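You operate a simulated robot arm through the tools that you are given. There is no shell and no other tool.

The job below is to be done with a simulated robot arm. You get a single attempt, and the scene is never put back.

Task
Put the controller that shows full away in the table drawer.
Fine: each controller's white button shows its charge; shut the drawer.

The check looks at the end state, three seconds after you hand in, the way a careful person would. Anything else that was tipped, shoved, dropped, spilled or broken makes it a failure.

Robot
A 7-joint arm with a fingered hand, fixed in place. Base frame: the origin is at the foot of the arm, x ahead of it, y to its left, z up. Readings come in m, rad, newtons and seconds.
Its first joint turns from -2.601 to 2.601 rad. Payload 3.5 kg.
The TCP is the grasp point between the finger pads, 0.03 m short of the fingertips. In the tool frame z runs along the fingers and y along their closing line. The gripper opens to 0.104 m. The gripper's body begins 0.035 m behind the TCP. The gripper is a hand of 4 fingers: y runs from the thumb to the fingers, the wrist lies at [-0.015, -0.11, -0.186] in the tool frame, and closing takes about 1.5 s.
Orientation is that of the tool frame in the base frame, as a unit quaternion [w, x, y, z]. With the fingers straight down and the wrist toward the robot, the tool's x, y and z point along [0, 1, 0], [1, 0, 0] and [0, 0, -1] of the base frame.

Tools
- The arm moves only by the tool nudge_tool. Its argument "commands" is one flat list of numbers, 6 for each row, row after row: the shift along the tool's x, y, z in units of 30 mm (1.0 is 30 mm), then the turn, a rotation vector about the tool's x, y, z in units of 8 degrees (1.0 is 8 degrees). In form: [x, y, z, wx, wy, wz, x, y, z, wx, wy, wz, ...]. A call has 1 to 20 rows; each row shifts and turns the commanded pose from where the row before left it, along the tool's axes as they then stand. "hand" is the gripper command, from -1 (fully open) to 1 (shut), values between in proportion, set as the call begins (left out, the last holds). A call with a number of a shift or a turn outside -1 to 1 is refused whole. A row lasts 0.2 s, in which the tool goes at most 0.05 m and 0.15 rad; a call with a longer step from one row to the next is refused whole, and so is a gripper value outside its range. A pose out of reach is approached as far as the arm can. The call stops where the force on the tool passes 40 N (or 10 N more than at its start, if that is more) or the arm is blocked; 0.2 s more then pass. Each finger travels about 0.045 m/s and halts on what it meets, pressing with about 24 N; the grip force reading is that of the motor and also rises with nothing between the fingers. The clock runs only during rows and for 0.2 s after the last one: add rows that do not move to give the fingers time. It gives the time, the measured TCP pose, the force on the tool (base axes), the opening and the grip force at its end, in the units of the frame above (readings bear some noise), with the torque about the TCP (base axes, N m) and any sound that the robot's microphone picked up.
- Cameras (640 x 400 px; columns grow to the right, rows downward): "scene" is fixed at [0.2192, 0.6489, 1.3509]; the picture's right is [-0.88, -0.48, 0.00], its down [-0.18, 0.33, -0.92] and it looks along [0.45, -0.81, -0.38] (base axes); focal length 314 px, centre (320, 200). "wrist" rides on the gripper at [0.061, -0.092, -0.13] in the tool frame; the picture's right is [-0.81, 0.28, -0.52], its down [-0.53, -0.71, 0.46] and it looks along [-0.24, 0.64, 0.72] (tool axes); focal length 275 px, centre (320, 200). There is no depth. A picture from a camera that has moved, and an enlarged one, comes with that camera's place and axes in the base frame and with its lens.
- snapshot(camera): a new picture of that camera. The clock stands still meanwhile.
- move_column(by): slides the trunk up (or, below 0, down) by that many m; the arm rides with it, the base frame stays. It gives what a move gives, with no picture.
- set_grasp(shape): the hand has 4 fingers and takes this shape, open, in about a second: jaw (thumb against the fingers, like two jaws); tri (thumb and two fingers); tip (a fingertip pinch); poke (one finger out to press); point (the index stretched); flat (the hand flat); cup (the hand cupped); fist (a fist). The gripper value then closes the fingers along that shape, each until it touches; the sizes above hold for jaw. It gives what a move gives, with no picture.
- enlarge(camera, box): a new picture of the part [left, top, right, bottom] of that camera's present view, enlarged. The clock stands still meanwhile.
- finish_job(): hands the job in; it is judged then, once.

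Nothing tells you positions but the pictures and the camera data. Unless the task says otherwise, let go and move clear before handing in.

The tools are called after "Emit:" by a JSON object that holds its "name" and its "arguments". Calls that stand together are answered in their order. nudge_tool: Moves the arm, as the interface text tells. Its arguments: {"type":"object","properties":{"commands":{"type":"array","items":{"type":"number"}},"hand":{"type":"number"}},"required":["commands"]} The other tools are called the same way: move_column (by) slides the trunk up or down; set_grasp (shape) gives the hand a shape; snapshot (camera) takes a picture; enlarge (camera, box) takes an enlarged picture of a part of a camera's view; finish_job () hands the job in.

At the start:

```text
time_s: 0.0
tool_pos: [0.5331, -0.1748, 1.1374]
ee_rot: [0.001, 0.707, 0.708, 0.0]
ft_force: [1.3, 0.7, -0.1]
wrist_torque: [-0.01, 0.01, -0.01]
grip_width: 0.1037
gripper_force: 0.0
shape: jaw
trunk travel left (down, up): [-0.425, 0.285]
```

scene: 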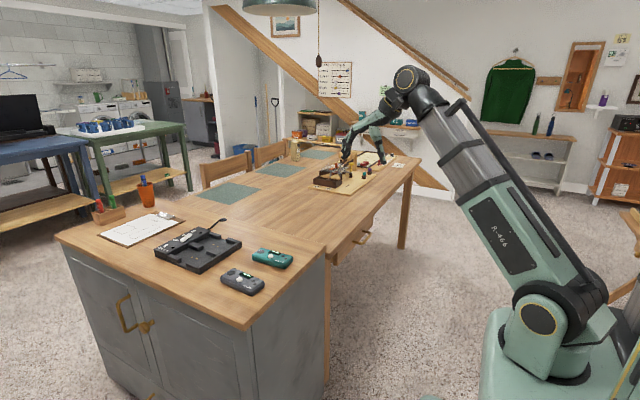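
wrist: 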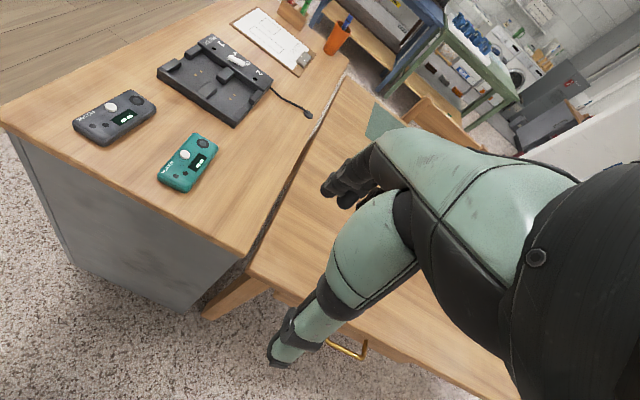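

I see two handheld controllers (grey and teal) on the cabinet top near a charging dock, and a wooden table with a brass-handled drawer on the robot's side. I'll look closer at each of them first.

Emit:
{"name": "enlarge", "arguments": {"camera": "scene", "box": [140, 200, 320, 312]}}

Emit:
{"name": "enlarge", "arguments": {"camera": "scene", "box": [280, 120, 440, 270]}}

Emit:
{"name": "enlarge", "arguments": {"camera": "wrist", "box": [50, 60, 250, 210]}}

Emit:
{"name": "enlarge", "arguments": {"camera": "wrist", "box": [200, 200, 440, 400]}}

```text
3.56 times, centred on (230, 256) of scene
camera zoom: at [0.2192, 0.6489, 1.3509], right [-0.88, -0.48, 0.0], down [-0.18, 0.33, -0.92], along [0.45, -0.81, -0.38], focal length 1116 px, centre (640, 1)
```

zoom: 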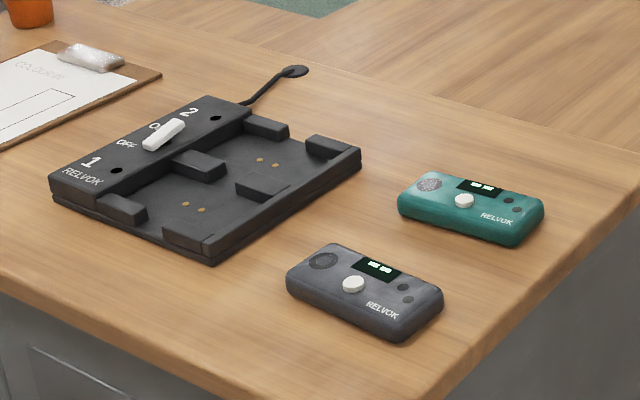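

```text
2.67 times, centred on (360, 195) of scene
camera zoom: at [0.2192, 0.6489, 1.3509], right [-0.88, -0.48, 0.0], down [-0.18, 0.33, -0.92], along [0.45, -0.81, -0.38], focal length 837 px, centre (213, 213)
```

zoom: 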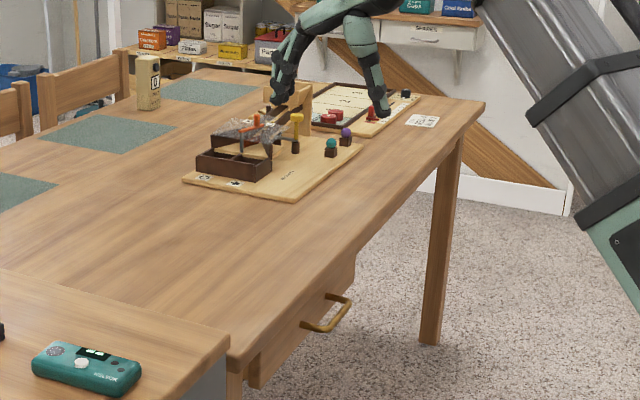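

```text
2.67 times, centred on (150, 135) of wrist
camera zoom: at [0.4405, -0.1129, 1.2681], right [0.28, -0.81, 0.52], down [-0.71, -0.53, -0.46], along [0.64, -0.24, -0.72], focal length 734 px, centre (773, 373)
```

zoom: 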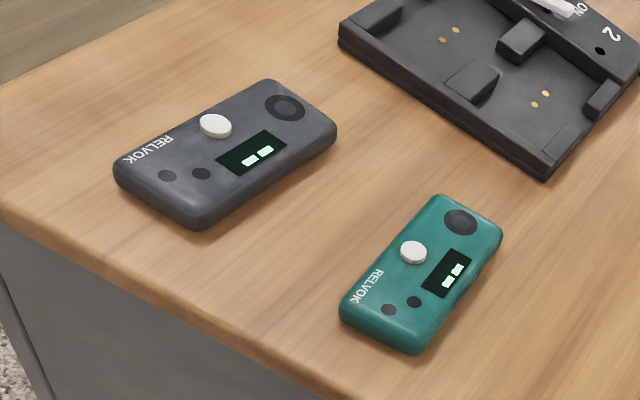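

```text
2.00 times, centred on (320, 300) of wrist
camera zoom: at [0.4405, -0.1129, 1.2681], right [0.28, -0.81, 0.52], down [-0.71, -0.53, -0.46], along [0.64, -0.24, -0.72], focal length 551 px, centre (320, 0)
```

zoom: 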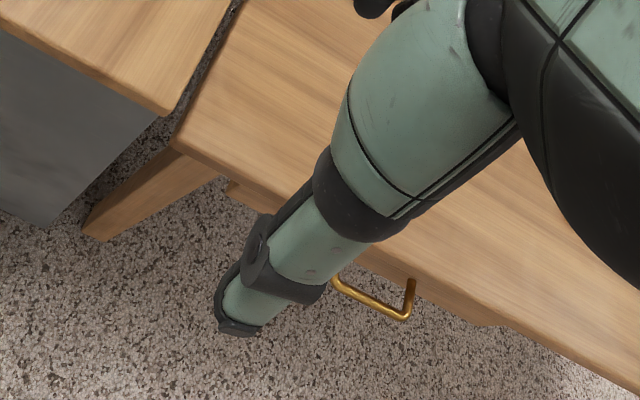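

Both displays show two dashes, so I need to press each white button. I put the teal button at about (0.747, 0.008, 0.83), the grey button at about (0.748, 0.143, 0.83), and the drawer handle near (0.63, -0.52, 0.66), opening toward the robot. Next I'll form the poke shape and see where the fingertip ends up.

Emit:
{"name": "set_grasp", "arguments": {"shape": "poke"}}

Emit:
{"name": "snapshot", "arguments": {"camera": "wrist"}}

Emit:
{"name": "snapshot", "arguments": {"camera": "scene"}}

```text
time_s: 0.9
tool_pos: [0.5339, -0.1742, 1.1362]
ee_rot: [0.0, 0.707, 0.707, 0.001]
ft_force: [0.7, 0.1, 0.9]
wrist_torque: [-0.04, -0.01, 0.02]
grip_width: 0.0002
gripper_force: 0.2
shape: poke
trunk travel left (down, up): [-0.425, 0.285]
```

```text
taken
camera wrist: at [0.4405, -0.1129, 1.2681], right [0.27, -0.81, 0.52], down [-0.71, -0.53, -0.46], along [0.64, -0.24, -0.72], focal length 275 px, centre (320, 200)
```

wrist: 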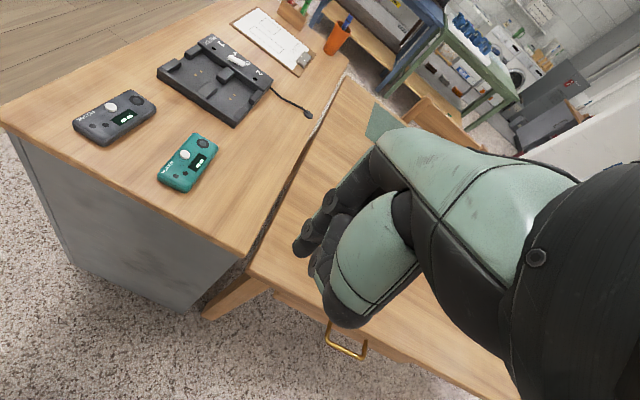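

```text
taken
```

scene: 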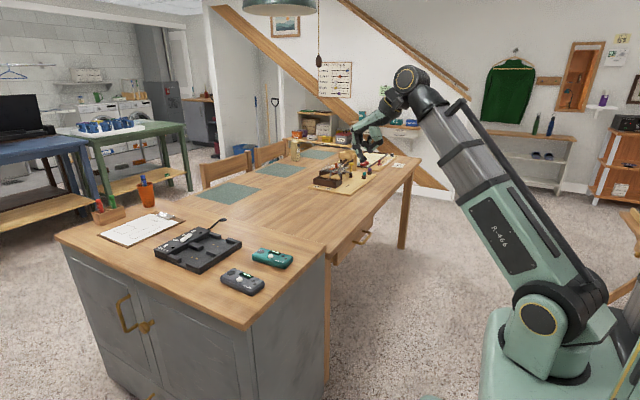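

Emit:
{"name": "enlarge", "arguments": {"camera": "wrist", "box": [260, 150, 420, 370]}}

Emit:
{"name": "enlarge", "arguments": {"camera": "scene", "box": [320, 90, 420, 190]}}

```text
1.82 times, centred on (340, 260) of wrist
camera zoom: at [0.4405, -0.1129, 1.2681], right [0.27, -0.81, 0.52], down [-0.71, -0.53, -0.46], along [0.64, -0.24, -0.72], focal length 500 px, centre (284, 91)
```

zoom: 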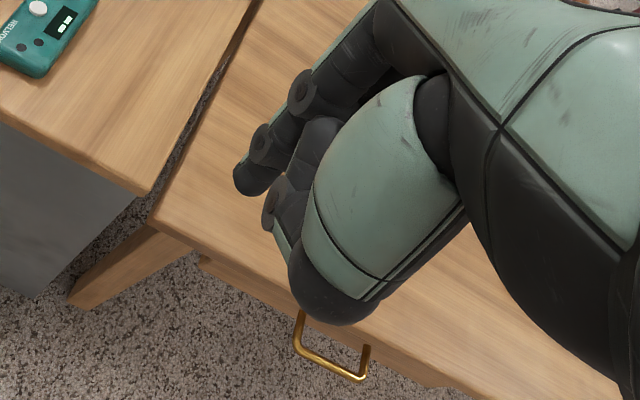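

```text
4.00 times, centred on (370, 140) of scene
camera zoom: at [0.2192, 0.6489, 1.3509], right [-0.88, -0.48, 0.0], down [-0.18, 0.33, -0.92], along [0.45, -0.81, -0.38], focal length 1256 px, centre (120, 440)
```

zoom: 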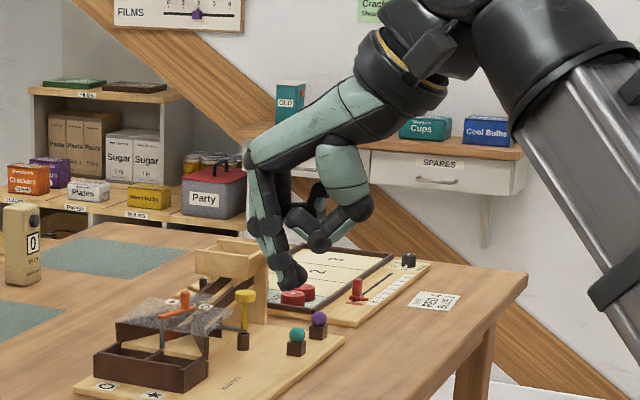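

The index fingertip triangulates to about +0.013 in tool x, -0.008 in tool y and +0.03 in tool z from the TCP. I'll move it to hover over the teal button.

Emit:
{"name": "nudge_tool", "arguments": {"commands": [0.706, 0.92, 0.5, 0, 0, 0, 0.706, 0.92, 0.5, 0, 0, 0, 0.706, 0.92, 0.5, 0, 0, 0, 0.706, 0.92, 0.5, 0, 0, 0, 0.706, 0.92, 0.5, 0, 0, 0, 0.706, 0.92, 0.5, 0, 0, 0, 0.706, 0.92, 0.5, 0, 0, 0, 0.706, 0.92, 0.5, 0, 0, 0, 0, 0, 0, 0, 0, 0, 0, 0, 0, 0, 0, 0]}}

Emit:
{"name": "snapshot", "arguments": {"camera": "wrist"}}

Emit:
{"name": "enlarge", "arguments": {"camera": "scene", "box": [160, 160, 360, 310]}}

```text
time_s: 3.1
tool_pos: [0.7553, -0.0061, 1.0164]
ee_rot: [0.001, 0.707, 0.707, -0.001]
ft_force: [0.3, -0.3, -0.1]
wrist_torque: [-0.02, -0.01, -0.02]
grip_width: 0.0
gripper_force: 0.0
shape: poke
trunk travel left (down, up): [-0.425, 0.285]
```

```text
taken
camera wrist: at [0.6622, 0.0557, 1.148], right [0.27, -0.81, 0.52], down [-0.71, -0.53, -0.46], along [0.64, -0.24, -0.72], focal length 275 px, centre (320, 200)
```

wrist: 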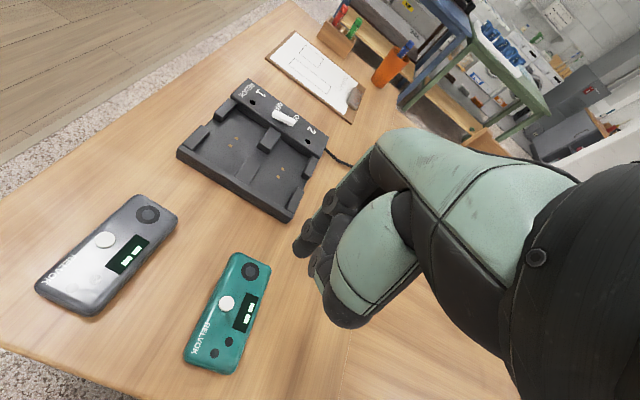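

```text
2.67 times, centred on (260, 235) of scene
camera zoom: at [0.2192, 0.6489, 1.3509], right [-0.88, -0.48, 0.0], down [-0.18, 0.33, -0.92], along [0.45, -0.81, -0.38], focal length 837 px, centre (480, 107)
```

zoom: 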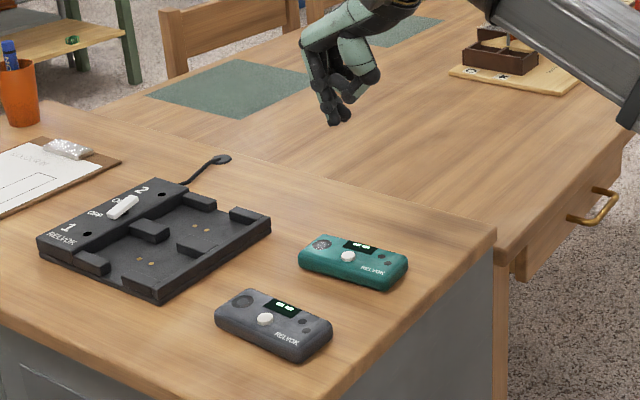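

Emit:
{"name": "enlarge", "arguments": {"camera": "scene", "box": [250, 160, 320, 210]}}

Emit:
{"name": "enlarge", "arguments": {"camera": "wrist", "box": [180, 200, 340, 320]}}

```text
8.00 times, centred on (285, 185) of scene
camera zoom: at [0.2192, 0.6489, 1.3509], right [-0.88, -0.48, 0.0], down [-0.18, 0.33, -0.92], along [0.45, -0.81, -0.38], focal length 2512 px, centre (600, 320)
```

zoom: 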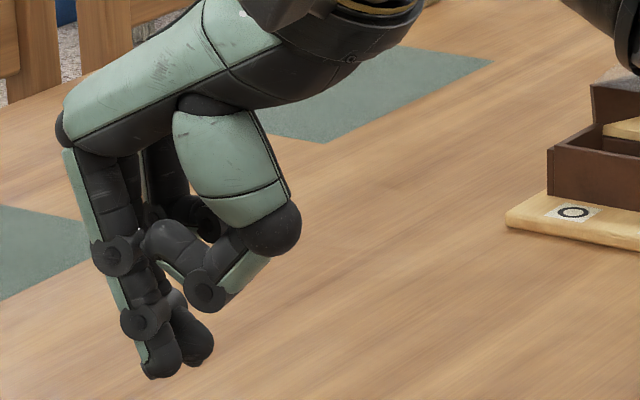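

```text
3.33 times, centred on (260, 260) of wrist
camera zoom: at [0.6622, 0.0557, 1.148], right [0.27, -0.81, 0.52], down [-0.71, -0.53, -0.46], along [0.64, -0.24, -0.72], focal length 918 px, centre (520, 0)
```

zoom: 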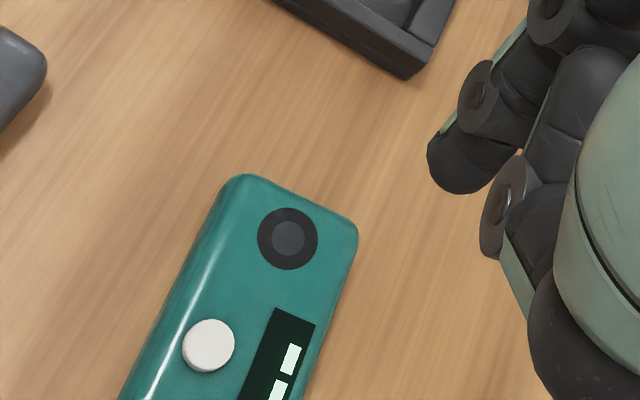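

The poke shape seems to leave a second fingertip beside the index one. I'll compare it with the "point" shape before pressing.

Emit:
{"name": "set_grasp", "arguments": {"shape": "point"}}

Emit:
{"name": "enlarge", "arguments": {"camera": "scene", "box": [250, 160, 320, 210]}}

Emit:
{"name": "snapshot", "arguments": {"camera": "wrist"}}

```text
time_s: 4.0
tool_pos: [0.7545, -0.0059, 1.0161]
ee_rot: [0.0, 0.707, 0.707, 0.0]
ft_force: [1.2, -0.2, 0.5]
wrist_torque: [0.01, 0.03, 0.01]
grip_width: 0.0
gripper_force: 0.0
shape: point
trunk travel left (down, up): [-0.425, 0.285]
```

```text
8.00 times, centred on (285, 185) of scene
camera zoom: at [0.2192, 0.6489, 1.3509], right [-0.88, -0.48, 0.0], down [-0.18, 0.33, -0.92], along [0.45, -0.81, -0.38], focal length 2512 px, centre (600, 320)
```

zoom: 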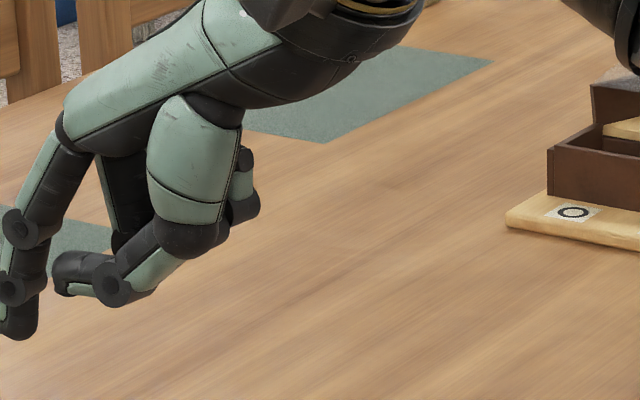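

```text
taken
camera wrist: at [0.6622, 0.0556, 1.1481], right [0.27, -0.81, 0.52], down [-0.71, -0.53, -0.46], along [0.64, -0.24, -0.72], focal length 275 px, centre (320, 200)
```

wrist: 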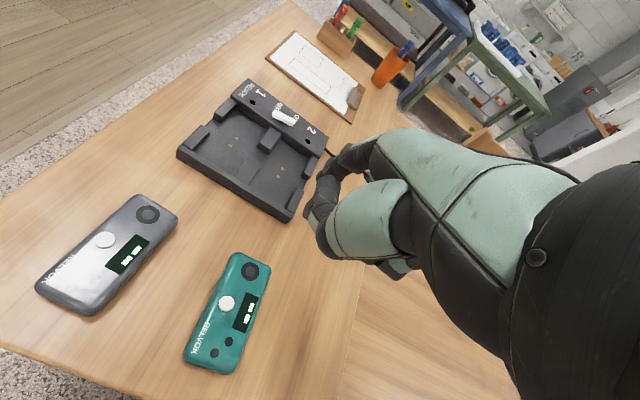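

Emit:
{"name": "enlarge", "arguments": {"camera": "scene", "box": [230, 160, 300, 210]}}

Emit:
{"name": "enlarge", "arguments": {"camera": "wrist", "box": [280, 130, 440, 290]}}

```text
8.00 times, centred on (265, 185) of scene
camera zoom: at [0.2192, 0.6489, 1.3509], right [-0.88, -0.48, 0.0], down [-0.18, 0.33, -0.92], along [0.45, -0.81, -0.38], focal length 2512 px, centre (760, 320)
```

zoom: 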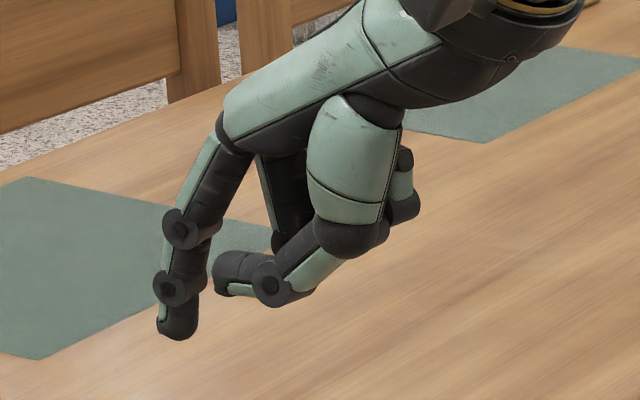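

```text
2.50 times, centred on (360, 210) of wrist
camera zoom: at [0.6622, 0.0556, 1.1481], right [0.27, -0.81, 0.52], down [-0.71, -0.53, -0.46], along [0.64, -0.24, -0.72], focal length 688 px, centre (220, 175)
```

zoom: 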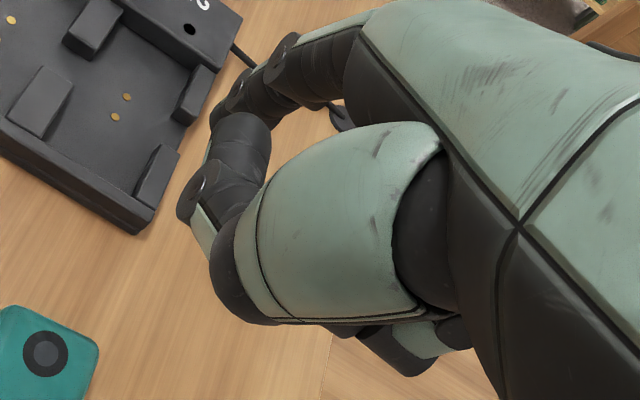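

The point shape leaves one lowest tip, about +0.066 in tool y and +0.012 in tool x from the TCP, which is cleaner for pressing. I'll hover it about 2 cm above the teal button and check.

Emit:
{"name": "nudge_tool", "arguments": {"commands": [0.03, -0.5, 0.84, 0, 0, 0, 0, -0.5, 0.84, 0, 0, 0, 0, -0.5, 0.84, 0, 0, 0, 0, -0.5, 0.84, 0, 0, 0, 0, -0.5, 0.84, 0, 0, 0, 0, 0, 0, 0, 0, 0, 0, 0, 0, 0, 0, 0]}}

Emit:
{"name": "enlarge", "arguments": {"camera": "scene", "box": [230, 210, 310, 260]}}

Emit:
{"name": "snapshot", "arguments": {"camera": "wrist"}}

```text
time_s: 5.6
tool_pos: [0.6788, -0.0039, 0.8915]
ee_rot: [0.001, 0.707, 0.707, -0.001]
ft_force: [0.4, -0.3, -0.7]
wrist_torque: [0.02, 0.0, 0.01]
grip_width: 0.0003
gripper_force: 0.1
shape: point
trunk travel left (down, up): [-0.425, 0.285]
```

```text
8.00 times, centred on (270, 235) of scene
camera zoom: at [0.2192, 0.6489, 1.3509], right [-0.88, -0.48, 0.0], down [-0.18, 0.33, -0.92], along [0.45, -0.81, -0.38], focal length 2512 px, centre (720, -80)
```

zoom: 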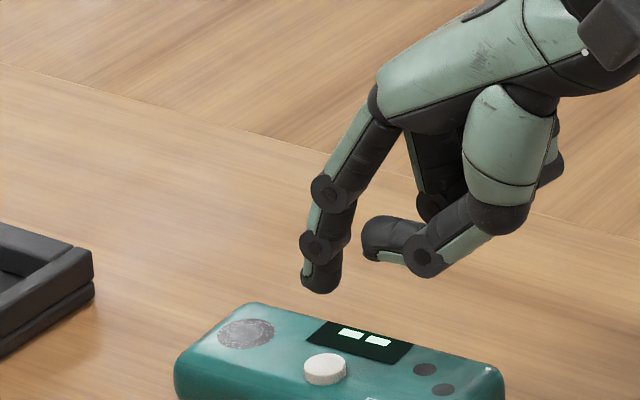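

```text
taken
camera wrist: at [0.586, 0.0581, 1.0221], right [0.27, -0.81, 0.52], down [-0.71, -0.53, -0.46], along [0.64, -0.24, -0.72], focal length 275 px, centre (320, 200)
```

wrist: 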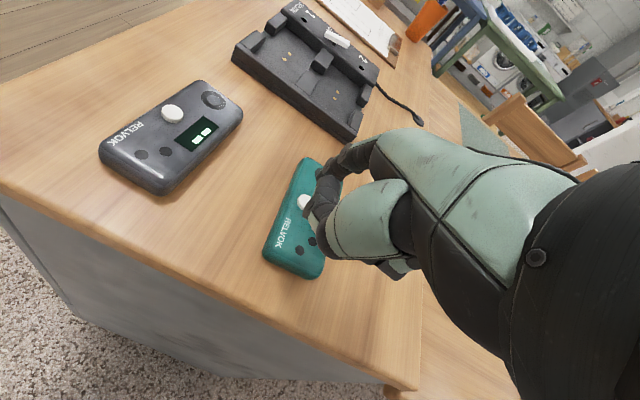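

The tip lines up with the teal button in the scene view, about 3 cm above it. I'll lower it, then press in small steps.

Emit:
{"name": "nudge_tool", "arguments": {"commands": [0, 0, 0.4, 0, 0, 0, 0, 0, 0.4, 0, 0, 0, 0, 0, 0, 0, 0, 0]}}

Emit:
{"name": "enlarge", "arguments": {"camera": "scene", "box": [230, 220, 310, 270]}}

Emit:
{"name": "enlarge", "arguments": {"camera": "wrist", "box": [240, 130, 400, 290]}}

```text
time_s: 6.4
tool_pos: [0.6781, -0.0039, 0.8665]
ee_rot: [0.0, 0.707, 0.707, 0.0]
ft_force: [0.0, 0.1, -0.6]
wrist_torque: [0.0, 0.0, 0.0]
grip_width: 0.0
gripper_force: 0.0
shape: point
trunk travel left (down, up): [-0.425, 0.285]
```

```text
8.00 times, centred on (270, 245) of scene
camera zoom: at [0.2192, 0.6489, 1.3509], right [-0.88, -0.48, 0.0], down [-0.18, 0.33, -0.92], along [0.45, -0.81, -0.38], focal length 2512 px, centre (720, -160)
```

zoom: 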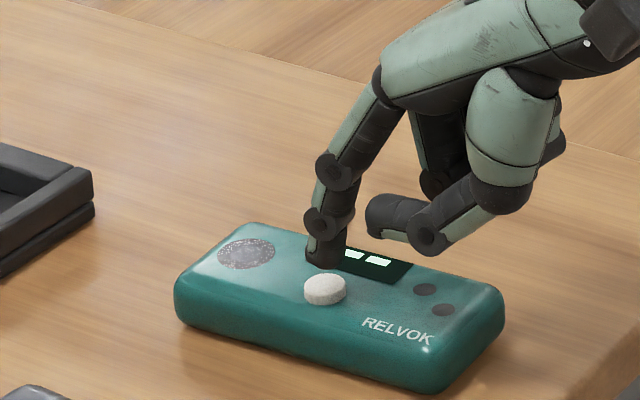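

```text
2.50 times, centred on (320, 210) of wrist
camera zoom: at [0.586, 0.0579, 0.998], right [0.28, -0.81, 0.52], down [-0.71, -0.53, -0.46], along [0.64, -0.24, -0.72], focal length 688 px, centre (320, 175)
```

zoom: 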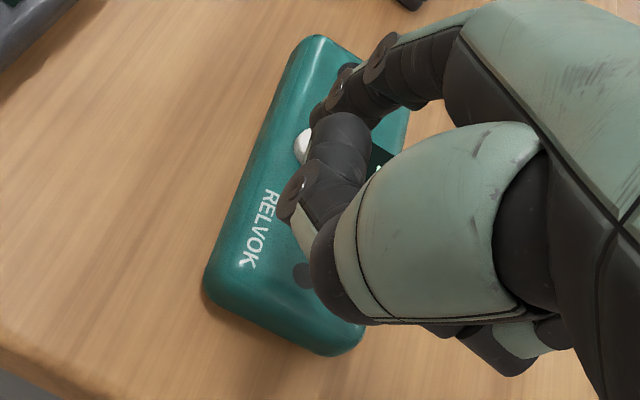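

Emit:
{"name": "enlarge", "arguments": {"camera": "wrist", "box": [290, 150, 350, 195]}}

Emit:
{"name": "enlarge", "arguments": {"camera": "scene", "box": [256, 238, 288, 262]}}

```text
8.89 times, centred on (320, 172) of wrist
camera zoom: at [0.586, 0.0579, 0.998], right [0.28, -0.81, 0.52], down [-0.71, -0.53, -0.46], along [0.64, -0.24, -0.72], focal length 2447 px, centre (320, 444)
```

zoom: 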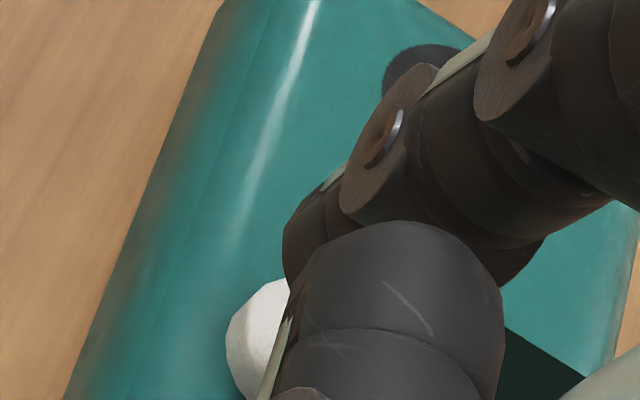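

```text
16.00 times, centred on (272, 250) of scene
camera zoom: at [0.2192, 0.6489, 1.3509], right [-0.88, -0.48, 0.0], down [-0.18, 0.33, -0.92], along [0.45, -0.81, -0.38], focal length 5024 px, centre (1088, -600)
```

zoom: 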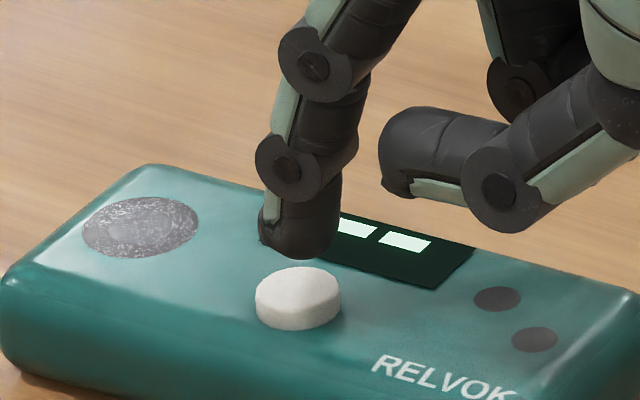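

The tip is within a couple of millimetres of the button axis and about 7 mm above it. I'll press down in small increments.

Emit:
{"name": "nudge_tool", "arguments": {"commands": [0.05, -0.05, 0.1, 0, 0, 0, 0, 0, 0.1, 0, 0, 0, 0, 0, 0, 0, 0, 0]}}

Emit:
{"name": "enlarge", "arguments": {"camera": "scene", "box": [256, 238, 288, 262]}}

```text
time_s: 7.2
tool_pos: [0.6759, -0.003, 0.861]
ee_rot: [-0.001, 0.707, 0.707, 0.0]
ft_force: [-0.1, 0.3, 0.8]
wrist_torque: [0.0, -0.02, 0.03]
grip_width: 0.0002
gripper_force: 0.0
shape: point
trunk travel left (down, up): [-0.425, 0.285]
```

```text
16.00 times, centred on (272, 250) of scene
camera zoom: at [0.2192, 0.6489, 1.3509], right [-0.88, -0.48, 0.0], down [-0.18, 0.33, -0.92], along [0.45, -0.81, -0.38], focal length 5024 px, centre (1088, -600)
```

zoom: 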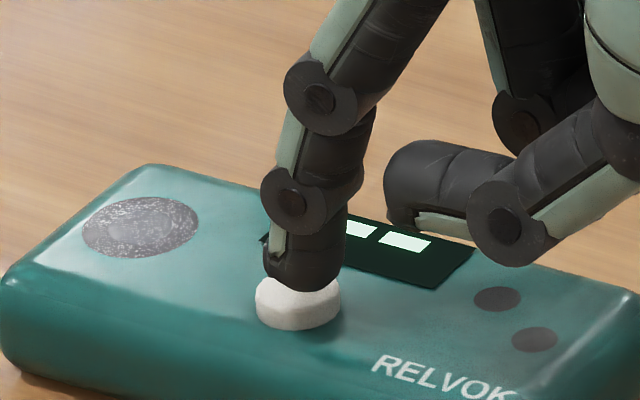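

Emit:
{"name": "nudge_tool", "arguments": {"commands": [0, 0, 0.1, 0, 0, 0, 0, 0, 0, 0, 0, 0]}}

Emit:
{"name": "enlarge", "arguments": {"camera": "scene", "box": [256, 238, 288, 262]}}

```text
time_s: 7.8
tool_pos: [0.677, -0.0013, 0.8578]
ee_rot: [0.0, 0.707, 0.708, 0.0]
ft_force: [0.0, 0.4, -0.1]
wrist_torque: [0.01, -0.02, 0.0]
grip_width: 0.0
gripper_force: 0.0
shape: point
trunk travel left (down, up): [-0.425, 0.285]
```

```text
16.00 times, centred on (272, 250) of scene
camera zoom: at [0.2192, 0.6489, 1.3509], right [-0.88, -0.48, 0.0], down [-0.18, 0.33, -0.92], along [0.45, -0.81, -0.38], focal length 5024 px, centre (1088, -600)
```

zoom: 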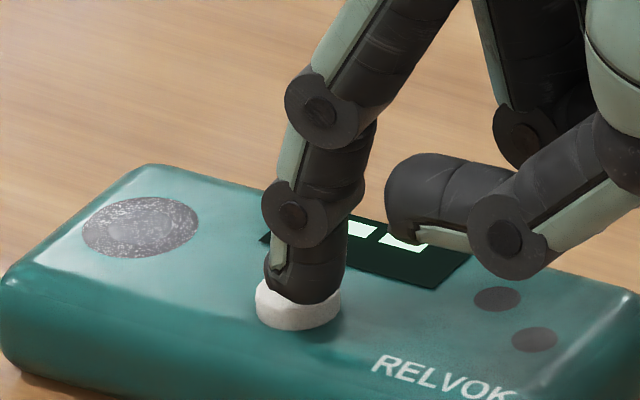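

Emit:
{"name": "nudge_tool", "arguments": {"commands": [0, 0, 0.1, 0, 0, 0, 0, 0, 0, 0, 0, 0]}}

Emit:
{"name": "enlarge", "arguments": {"camera": "scene", "box": [256, 238, 288, 262]}}

```text
time_s: 8.4
tool_pos: [0.6761, -0.0031, 0.8557]
ee_rot: [0.0, 0.707, 0.707, 0.0]
ft_force: [0.6, 1.0, -0.6]
wrist_torque: [0.03, -0.02, 0.01]
grip_width: 0.0001
gripper_force: 0.0
shape: point
trunk travel left (down, up): [-0.425, 0.285]
```

```text
16.00 times, centred on (272, 250) of scene
camera zoom: at [0.2192, 0.6489, 1.3509], right [-0.88, -0.48, 0.0], down [-0.18, 0.33, -0.92], along [0.45, -0.81, -0.38], focal length 5024 px, centre (1088, -600)
```

zoom: 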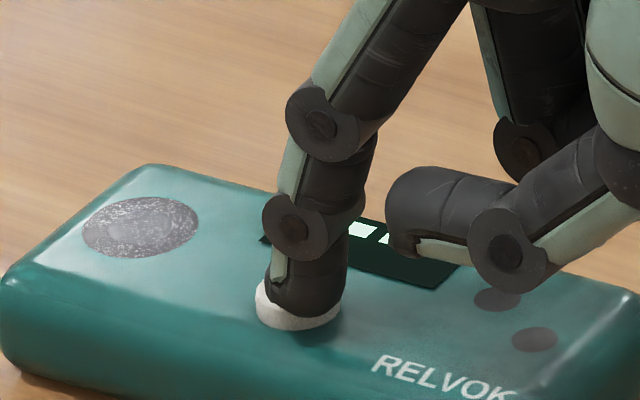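

Emit:
{"name": "nudge_tool", "arguments": {"commands": [0, 0, 0.07, 0, 0, 0, 0, 0, 0, 0, 0, 0]}}

Emit:
{"name": "enlarge", "arguments": {"camera": "scene", "box": [256, 238, 288, 262]}}

Emit:
{"name": "enlarge", "arguments": {"camera": "wrist", "box": [290, 140, 350, 185]}}

```text
time_s: 9.0
tool_pos: [0.678, -0.0027, 0.8535]
ee_rot: [0.0, 0.707, 0.707, -0.001]
ft_force: [0.6, -0.1, 0.3]
wrist_torque: [-0.01, -0.01, 0.01]
grip_width: 0.0
gripper_force: 0.0
shape: point
trunk travel left (down, up): [-0.425, 0.285]
```

```text
16.00 times, centred on (272, 250) of scene
camera zoom: at [0.2192, 0.6489, 1.3509], right [-0.88, -0.48, 0.0], down [-0.18, 0.33, -0.92], along [0.45, -0.81, -0.38], focal length 5024 px, centre (1088, -600)
```

zoom: 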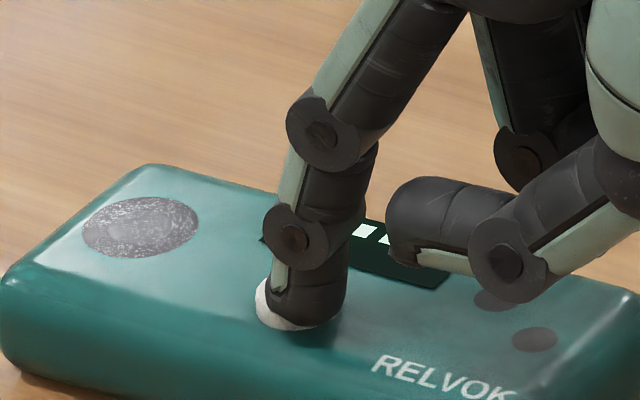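

```text
8.89 times, centred on (320, 162) of wrist
camera zoom: at [0.5846, 0.0588, 0.9842], right [0.27, -0.81, 0.52], down [-0.71, -0.53, -0.46], along [0.64, -0.24, -0.72], focal length 2447 px, centre (320, 533)
```

zoom: 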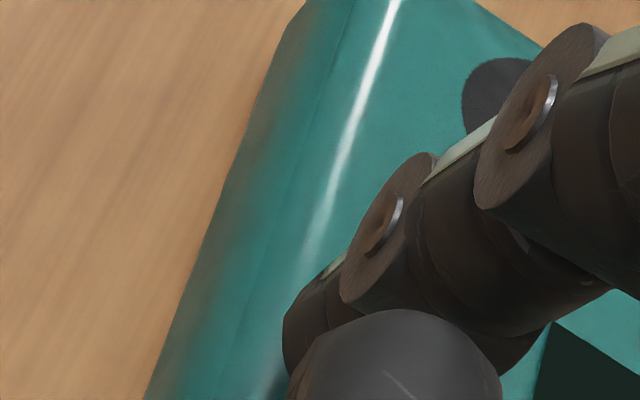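

Emit:
{"name": "enlarge", "arguments": {"camera": "scene", "box": [266, 246, 282, 258]}}

```text
16.00 times, centred on (274, 252) of scene
camera zoom: at [0.2192, 0.6489, 1.3509], right [-0.88, -0.48, 0.0], down [-0.18, 0.33, -0.92], along [0.45, -0.81, -0.38], focal length 5024 px, centre (1056, -632)
```

zoom: 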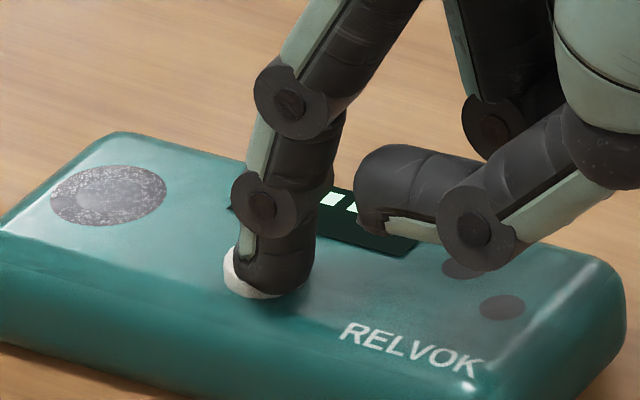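

Emit:
{"name": "nudge_tool", "arguments": {"commands": [0, 0, 0.07, 0, 0, 0, 0, 0, 0, 0, 0, 0]}}

Emit:
{"name": "enlarge", "arguments": {"camera": "scene", "box": [256, 238, 288, 262]}}

```text
time_s: 9.6
tool_pos: [0.677, -0.0032, 0.8514]
ee_rot: [0.0, 0.707, 0.707, 0.0]
ft_force: [-0.2, 0.5, 1.1]
wrist_torque: [0.04, -0.06, -0.01]
grip_width: 0.0
gripper_force: 0.0
shape: point
trunk travel left (down, up): [-0.425, 0.285]
heard: click
```

```text
16.00 times, centred on (272, 250) of scene
camera zoom: at [0.2192, 0.6489, 1.3509], right [-0.88, -0.48, 0.0], down [-0.18, 0.33, -0.92], along [0.45, -0.81, -0.38], focal length 5024 px, centre (1088, -600)
```

zoom: 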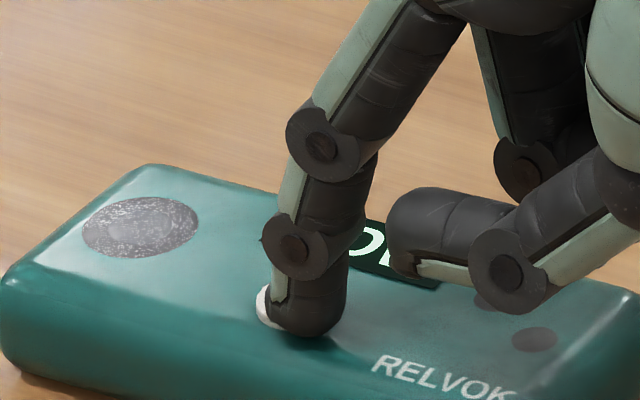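

It clicked and the display changed. I'll lift clear to read it.

Emit:
{"name": "nudge_tool", "arguments": {"commands": [0, 0, -1, 0, 0, 0]}}

Emit:
{"name": "enlarge", "arguments": {"camera": "scene", "box": [256, 238, 288, 262]}}

Emit:
{"name": "snapshot", "arguments": {"camera": "wrist"}}

```text
time_s: 10.0
tool_pos: [0.677, -0.0034, 0.8807]
ee_rot: [0.0, 0.707, 0.707, 0.001]
ft_force: [0.3, -0.3, -0.3]
wrist_torque: [0.0, 0.03, 0.0]
grip_width: 0.0001
gripper_force: 0.0
shape: point
trunk travel left (down, up): [-0.425, 0.285]
```

```text
16.00 times, centred on (272, 250) of scene
camera zoom: at [0.2192, 0.6489, 1.3509], right [-0.88, -0.48, 0.0], down [-0.18, 0.33, -0.92], along [0.45, -0.81, -0.38], focal length 5024 px, centre (1088, -600)
```

zoom: 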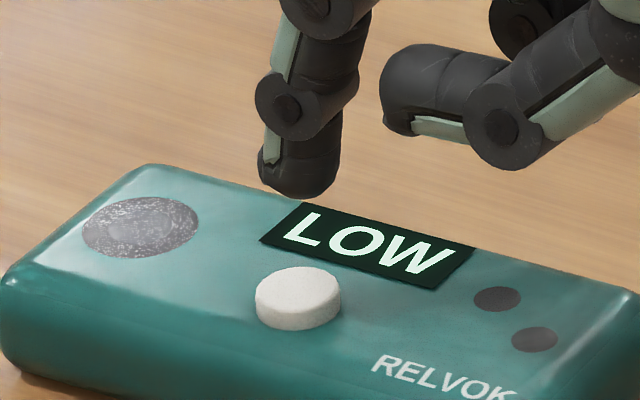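

```text
taken
camera wrist: at [0.5848, 0.0581, 1.0116], right [0.28, -0.81, 0.52], down [-0.71, -0.53, -0.45], along [0.64, -0.24, -0.73], focal length 275 px, centre (320, 200)
```

wrist: 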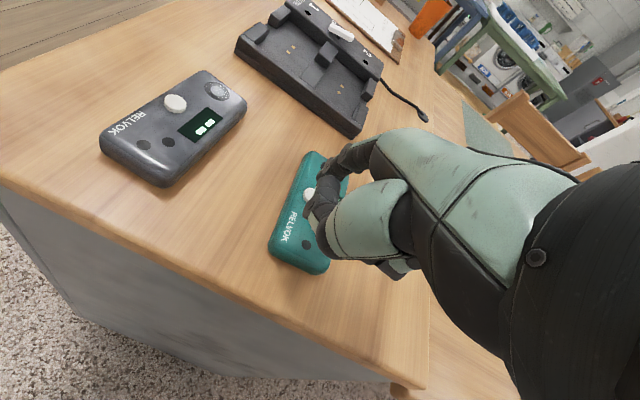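

The teal controller reads LOW, so the grey one should be full, but I'll check it the same way. I'll hover over the grey button.

Emit:
{"name": "nudge_tool", "arguments": {"commands": [0, 0, -0.7, 0, 0, 0, 0.89, 0.01, 0, 0, 0, 0, 0.89, 0.01, 0, 0, 0, 0, 0.89, 0.01, 0, 0, 0, 0, 0.89, 0.01, 0, 0, 0, 0, 0.89, 0.01, 0.5, 0, 0, 0, 0, 0, 0.5, 0, 0, 0, 0, 0, 0, 0, 0, 0]}}

Emit:
{"name": "enlarge", "arguments": {"camera": "scene", "box": [220, 256, 268, 292]}}

Emit:
{"name": "enlarge", "arguments": {"camera": "wrist", "box": [240, 130, 400, 290]}}

```text
time_s: 11.8
tool_pos: [0.6785, 0.131, 0.8713]
ee_rot: [0.001, 0.707, 0.707, 0.0]
ft_force: [-0.1, -0.5, -0.7]
wrist_torque: [-0.03, -0.01, 0.01]
grip_width: 0.0
gripper_force: 0.1
shape: point
trunk travel left (down, up): [-0.425, 0.285]
```

```text
11.11 times, centred on (244, 274) of scene
camera zoom: at [0.2192, 0.6489, 1.3509], right [-0.88, -0.48, 0.0], down [-0.18, 0.33, -0.92], along [0.45, -0.81, -0.38], focal length 3489 px, centre (1164, -622)
```

zoom: 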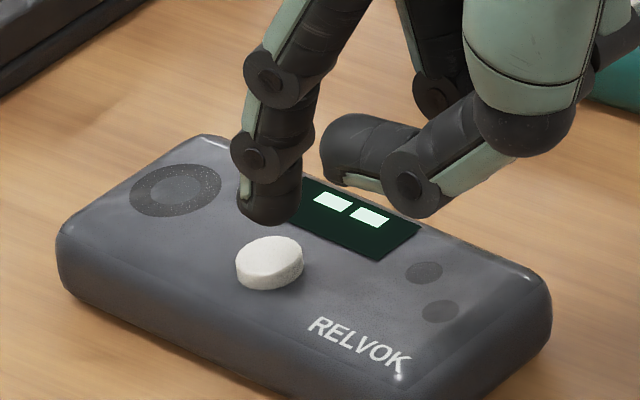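

```text
2.50 times, centred on (320, 210) of wrist
camera zoom: at [0.5862, 0.1926, 1.0023], right [0.27, -0.81, 0.52], down [-0.71, -0.53, -0.46], along [0.64, -0.24, -0.72], focal length 688 px, centre (320, 175)
```

zoom: 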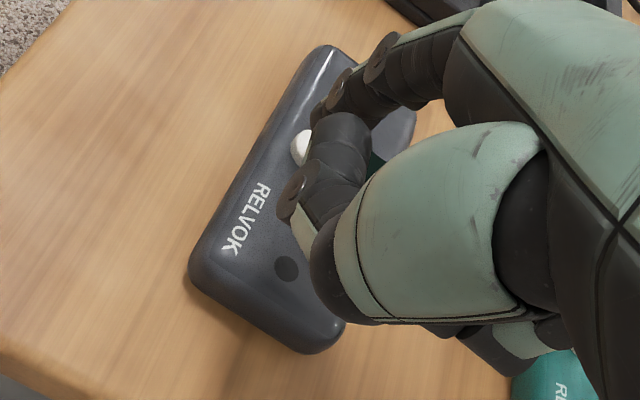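

Emit:
{"name": "nudge_tool", "arguments": {"commands": [0, 0, 0.25, 0, 0, 0, 0, 0, 0.25, 0, 0, 0, 0, 0, 0.07, 0, 0, 0, 0, 0, 0, 0, 0, 0]}}

Emit:
{"name": "enlarge", "arguments": {"camera": "scene", "box": [220, 256, 268, 292]}}

```text
time_s: 12.8
tool_pos: [0.6792, 0.1308, 0.8544]
ee_rot: [0.0, 0.707, 0.707, 0.0]
ft_force: [0.2, 0.2, -0.4]
wrist_torque: [-0.01, 0.02, -0.02]
grip_width: 0.0001
gripper_force: 0.1
shape: point
trunk travel left (down, up): [-0.425, 0.285]
```

```text
11.11 times, centred on (244, 274) of scene
camera zoom: at [0.2192, 0.6489, 1.3509], right [-0.88, -0.48, 0.0], down [-0.18, 0.33, -0.92], along [0.45, -0.81, -0.38], focal length 3489 px, centre (1164, -622)
```

zoom: 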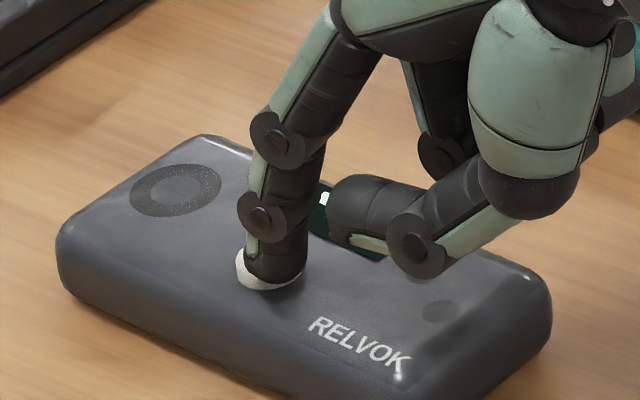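

Emit:
{"name": "nudge_tool", "arguments": {"commands": [0, 0, 0.08, 0, 0, 0, 0, 0, 0, 0, 0, 0]}}

```text
time_s: 13.4
tool_pos: [0.6791, 0.1308, 0.853]
ee_rot: [0.0, 0.707, 0.707, 0.0]
ft_force: [1.1, -0.7, 0.6]
wrist_torque: [-0.01, -0.06, 0.01]
grip_width: 0.0
gripper_force: 0.1
shape: point
trunk travel left (down, up): [-0.425, 0.285]
```

Emit:
{"name": "nudge_tool", "arguments": {"commands": [0, 0, 0.07, 0, 0, 0, 0, 0, 0, 0, 0, 0]}}

```text
time_s: 14.0
tool_pos: [0.679, 0.1317, 0.8494]
ee_rot: [0.0, 0.707, 0.707, 0.0]
ft_force: [-0.7, 0.2, 1.7]
wrist_torque: [0.04, -0.11, 0.03]
grip_width: 0.0
gripper_force: 0.1
shape: point
trunk travel left (down, up): [-0.425, 0.285]
heard: click
```

It clicked. I'll lift and read the grey display.

Emit:
{"name": "nudge_tool", "arguments": {"commands": [0, 0, -1, 0, 0, 0, 0, 0, -0.5, 0, 0, 0]}}

Emit:
{"name": "enlarge", "arguments": {"camera": "scene", "box": [210, 236, 306, 300]}}

```text
time_s: 14.6
tool_pos: [0.6788, 0.1321, 0.8961]
ee_rot: [0.0, 0.708, 0.707, -0.001]
ft_force: [0.2, 0.1, 0.0]
wrist_torque: [0.01, 0.01, 0.05]
grip_width: 0.0002
gripper_force: 0.1
shape: point
trunk travel left (down, up): [-0.425, 0.285]
```

```text
6.25 times, centred on (258, 268) of scene
camera zoom: at [0.2192, 0.6489, 1.3509], right [-0.88, -0.48, 0.0], down [-0.18, 0.33, -0.92], along [0.45, -0.81, -0.38], focal length 1962 px, centre (708, -225)
```

zoom: 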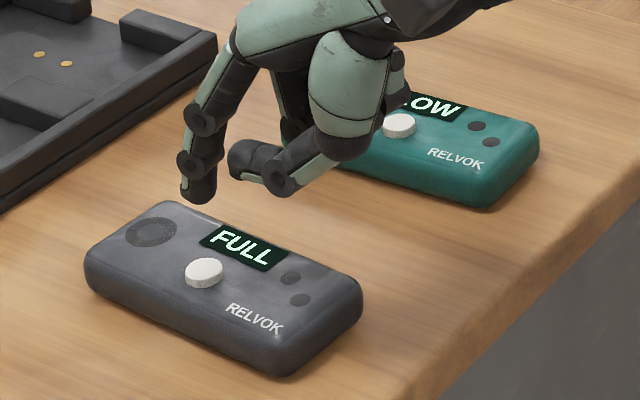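

Grey reads FULL, so that's the one to put away. First I'll open the drawer, starting by moving the hand up and across in front of the table to look at the handle.

Emit:
{"name": "nudge_tool", "arguments": {"commands": [0, 0, -1, 0, 0, 0, 0, 0, -1, 0, 0, 0, 0, 0, -1, 0, 0, 0, -1, -0.3, -0.3, 0, 0, 0, -1, -0.3, -0.3, 0, 0, 0, -1, -0.3, 0, 0, 0, 0, -1, -0.3, 0, 0, 0, 0, -1, -0.3, 0, 0, 0, 0, -1, -0.3, 0, 0, 0, 0, -1, -0.3, 0, 0, 0, 0, -1, -0.3, 0, 0, 0, 0, -1, -0.4, 0, 0, 0, 0, -1, -0.4, 0, 0, 0, 0, -1, -0.4, 0, 0, 0, 0, -1, -0.4, 0, 0, 0, 0, -1, -0.4, 0, 0, 0, 0, -1, -0.4, 0, 0, 0, 0, -1, -0.4, 0, 0, 0, 0, -1, -0.4, 0, 0, 0, 0, 0, 0, 0, 0, 0, 0]}}

Emit:
{"name": "set_grasp", "arguments": {"shape": "jaw"}}

Emit:
{"name": "snapshot", "arguments": {"camera": "wrist"}}

Emit:
{"name": "snapshot", "arguments": {"camera": "scene"}}

```text
time_s: 18.8
tool_pos: [0.5114, -0.3499, 1.0023]
ee_rot: [0.001, 0.707, 0.707, 0.0]
ft_force: [0.7, -0.4, 0.3]
wrist_torque: [0.01, 0.0, 0.02]
grip_width: 0.0
gripper_force: 0.0
shape: point
trunk travel left (down, up): [-0.425, 0.285]
```

```text
time_s: 19.7
tool_pos: [0.5116, -0.3485, 1.004]
ee_rot: [0.0, 0.707, 0.707, 0.0]
ft_force: [-0.5, 0.7, 0.9]
wrist_torque: [0.02, 0.0, 0.0]
grip_width: 0.1037
gripper_force: 0.1
shape: jaw
trunk travel left (down, up): [-0.425, 0.285]
```

```text
taken
camera wrist: at [0.4186, -0.2873, 1.1339], right [0.28, -0.81, 0.52], down [-0.71, -0.53, -0.46], along [0.64, -0.24, -0.72], focal length 275 px, centre (320, 200)
```

wrist: 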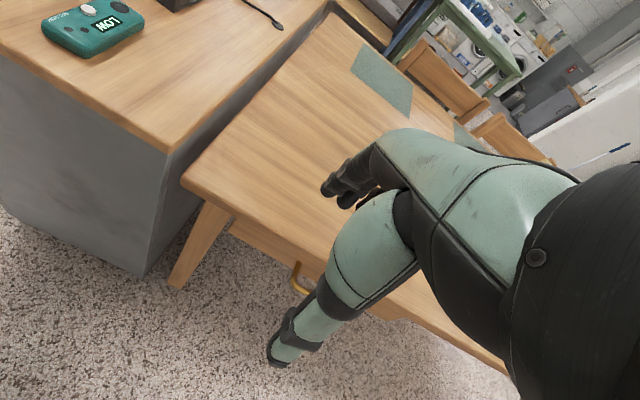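

```text
taken
```

scene: 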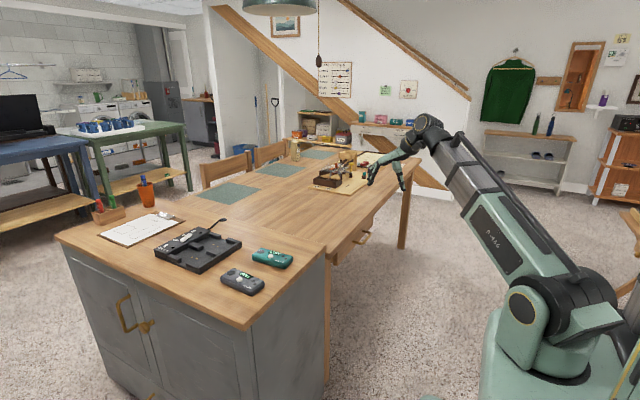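

Emit:
{"name": "enlarge", "arguments": {"camera": "scene", "box": [320, 210, 400, 260]}}

Emit:
{"name": "nudge_tool", "arguments": {"commands": [-1, -0.4, 0, 0, 0, 0, -1, -0.4, 0, 0, 0, 0, -1, -0.4, 0, 0, 0, 0, -1, -0.4, 0, 0, 0, 0, -1, 0, 0, 0, 0, 0, -1, 0, 0, 0, 0, 0, -1, 0, 0, 0, 0, 0, -1, 0, 0, 0, 0, 0, 0, 0, 0, 0, 0, 0]}}

Emit:
{"name": "snapshot", "arguments": {"camera": "wrist"}}

```text
8.00 times, centred on (360, 235) of scene
camera zoom: at [0.2192, 0.6489, 1.3509], right [-0.88, -0.48, 0.0], down [-0.18, 0.33, -0.92], along [0.45, -0.81, -0.38], focal length 2512 px, centre (0, -80)
```

zoom: 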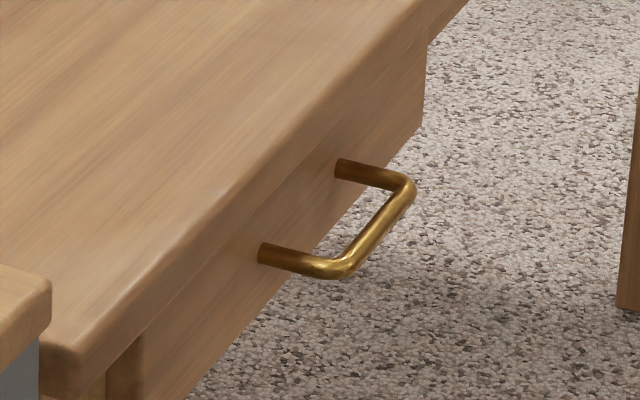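

```text
time_s: 21.7
tool_pos: [0.4625, -0.5892, 1.0028]
ee_rot: [0.0, 0.707, 0.707, 0.0]
ft_force: [0.2, 0.4, 0.9]
wrist_torque: [0.0, 0.02, 0.01]
grip_width: 0.1038
gripper_force: 0.0
shape: jaw
trunk travel left (down, up): [-0.425, 0.285]
```

```text
taken
camera wrist: at [0.3704, -0.5278, 1.1342], right [0.27, -0.81, 0.52], down [-0.71, -0.53, -0.46], along [0.64, -0.24, -0.72], focal length 275 px, centre (320, 200)
```

wrist: 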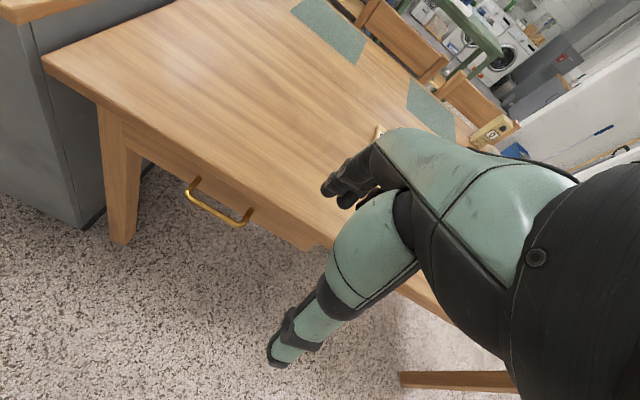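

Emit:
{"name": "enlarge", "arguments": {"camera": "wrist", "box": [140, 140, 300, 260]}}

```text
3.33 times, centred on (220, 200) of wrist
camera zoom: at [0.3704, -0.5278, 1.1342], right [0.27, -0.81, 0.52], down [-0.71, -0.53, -0.46], along [0.64, -0.24, -0.72], focal length 918 px, centre (653, 200)
```

zoom: 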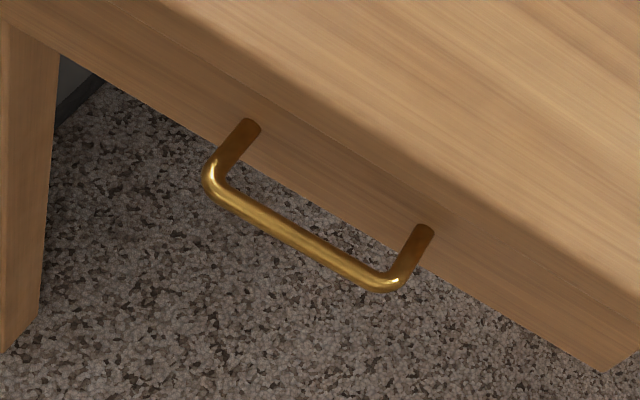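

The handle bar triangulates well in both views: x ≈ 0.622, y from -0.454 to -0.556, z ≈ 0.676, with the drawer face at x ≈ 0.658. I'll tilt the hand about 70° so the fingers point forward with the thumb below, and partly close it.

Emit:
{"name": "nudge_tool", "arguments": {"commands": [0, -0.3, -0.3, -0.97, 0, 0, 0, 0, 0, -0.97, 0, 0, 0, 0, 0, -0.97, 0, 0, 0, 0, 0, -0.97, 0, 0, 0, 0, 0, -0.97, 0, 0, 0, 0, 0, -0.97, 0, 0, 0, 0, 0, -0.97, 0, 0, 0, 0, 0, -0.97, 0, 0, 0, 0, 0, -0.97, 0, 0, 0, 0, 0, 0, 0, 0, 0, 0, 0, 0, 0, 0], "hand": 0.35}}

Emit:
{"name": "snapshot", "arguments": {"camera": "scene"}}

Emit:
{"name": "snapshot", "arguments": {"camera": "wrist"}}

```text
time_s: 24.1
tool_pos: [0.4532, -0.588, 1.0115]
ee_rot: [0.405, 0.579, 0.58, 0.405]
ft_force: [-0.2, 0.0, 0.1]
wrist_torque: [-0.03, 0.0, 0.04]
grip_width: 0.034
gripper_force: 0.2
shape: jaw
trunk travel left (down, up): [-0.425, 0.285]
```

```text
taken
```

scene: 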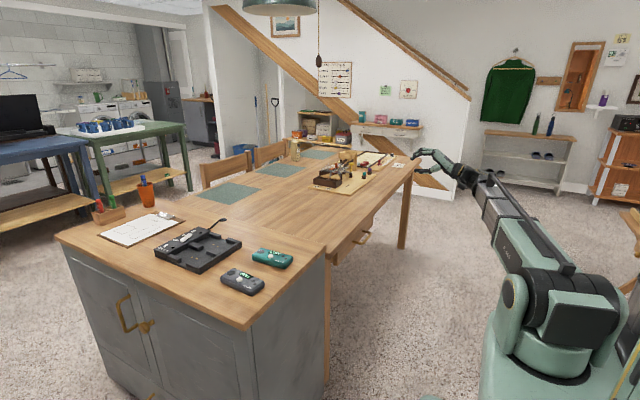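

```text
taken
camera wrist: at [0.299, -0.5275, 0.9715], right [-0.39, -0.81, 0.44], down [0.18, -0.53, -0.83], along [0.9, -0.24, 0.36], focal length 275 px, centre (320, 200)
```

wrist: 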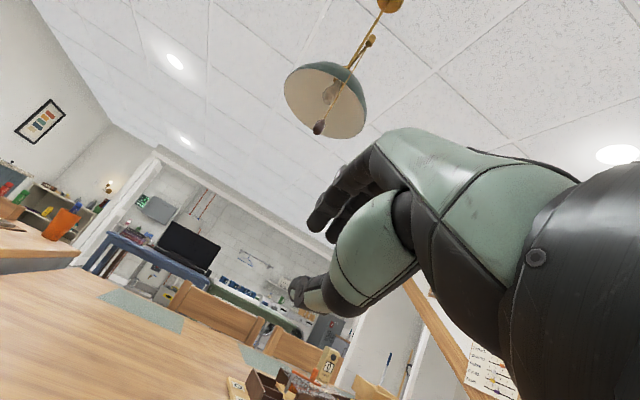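

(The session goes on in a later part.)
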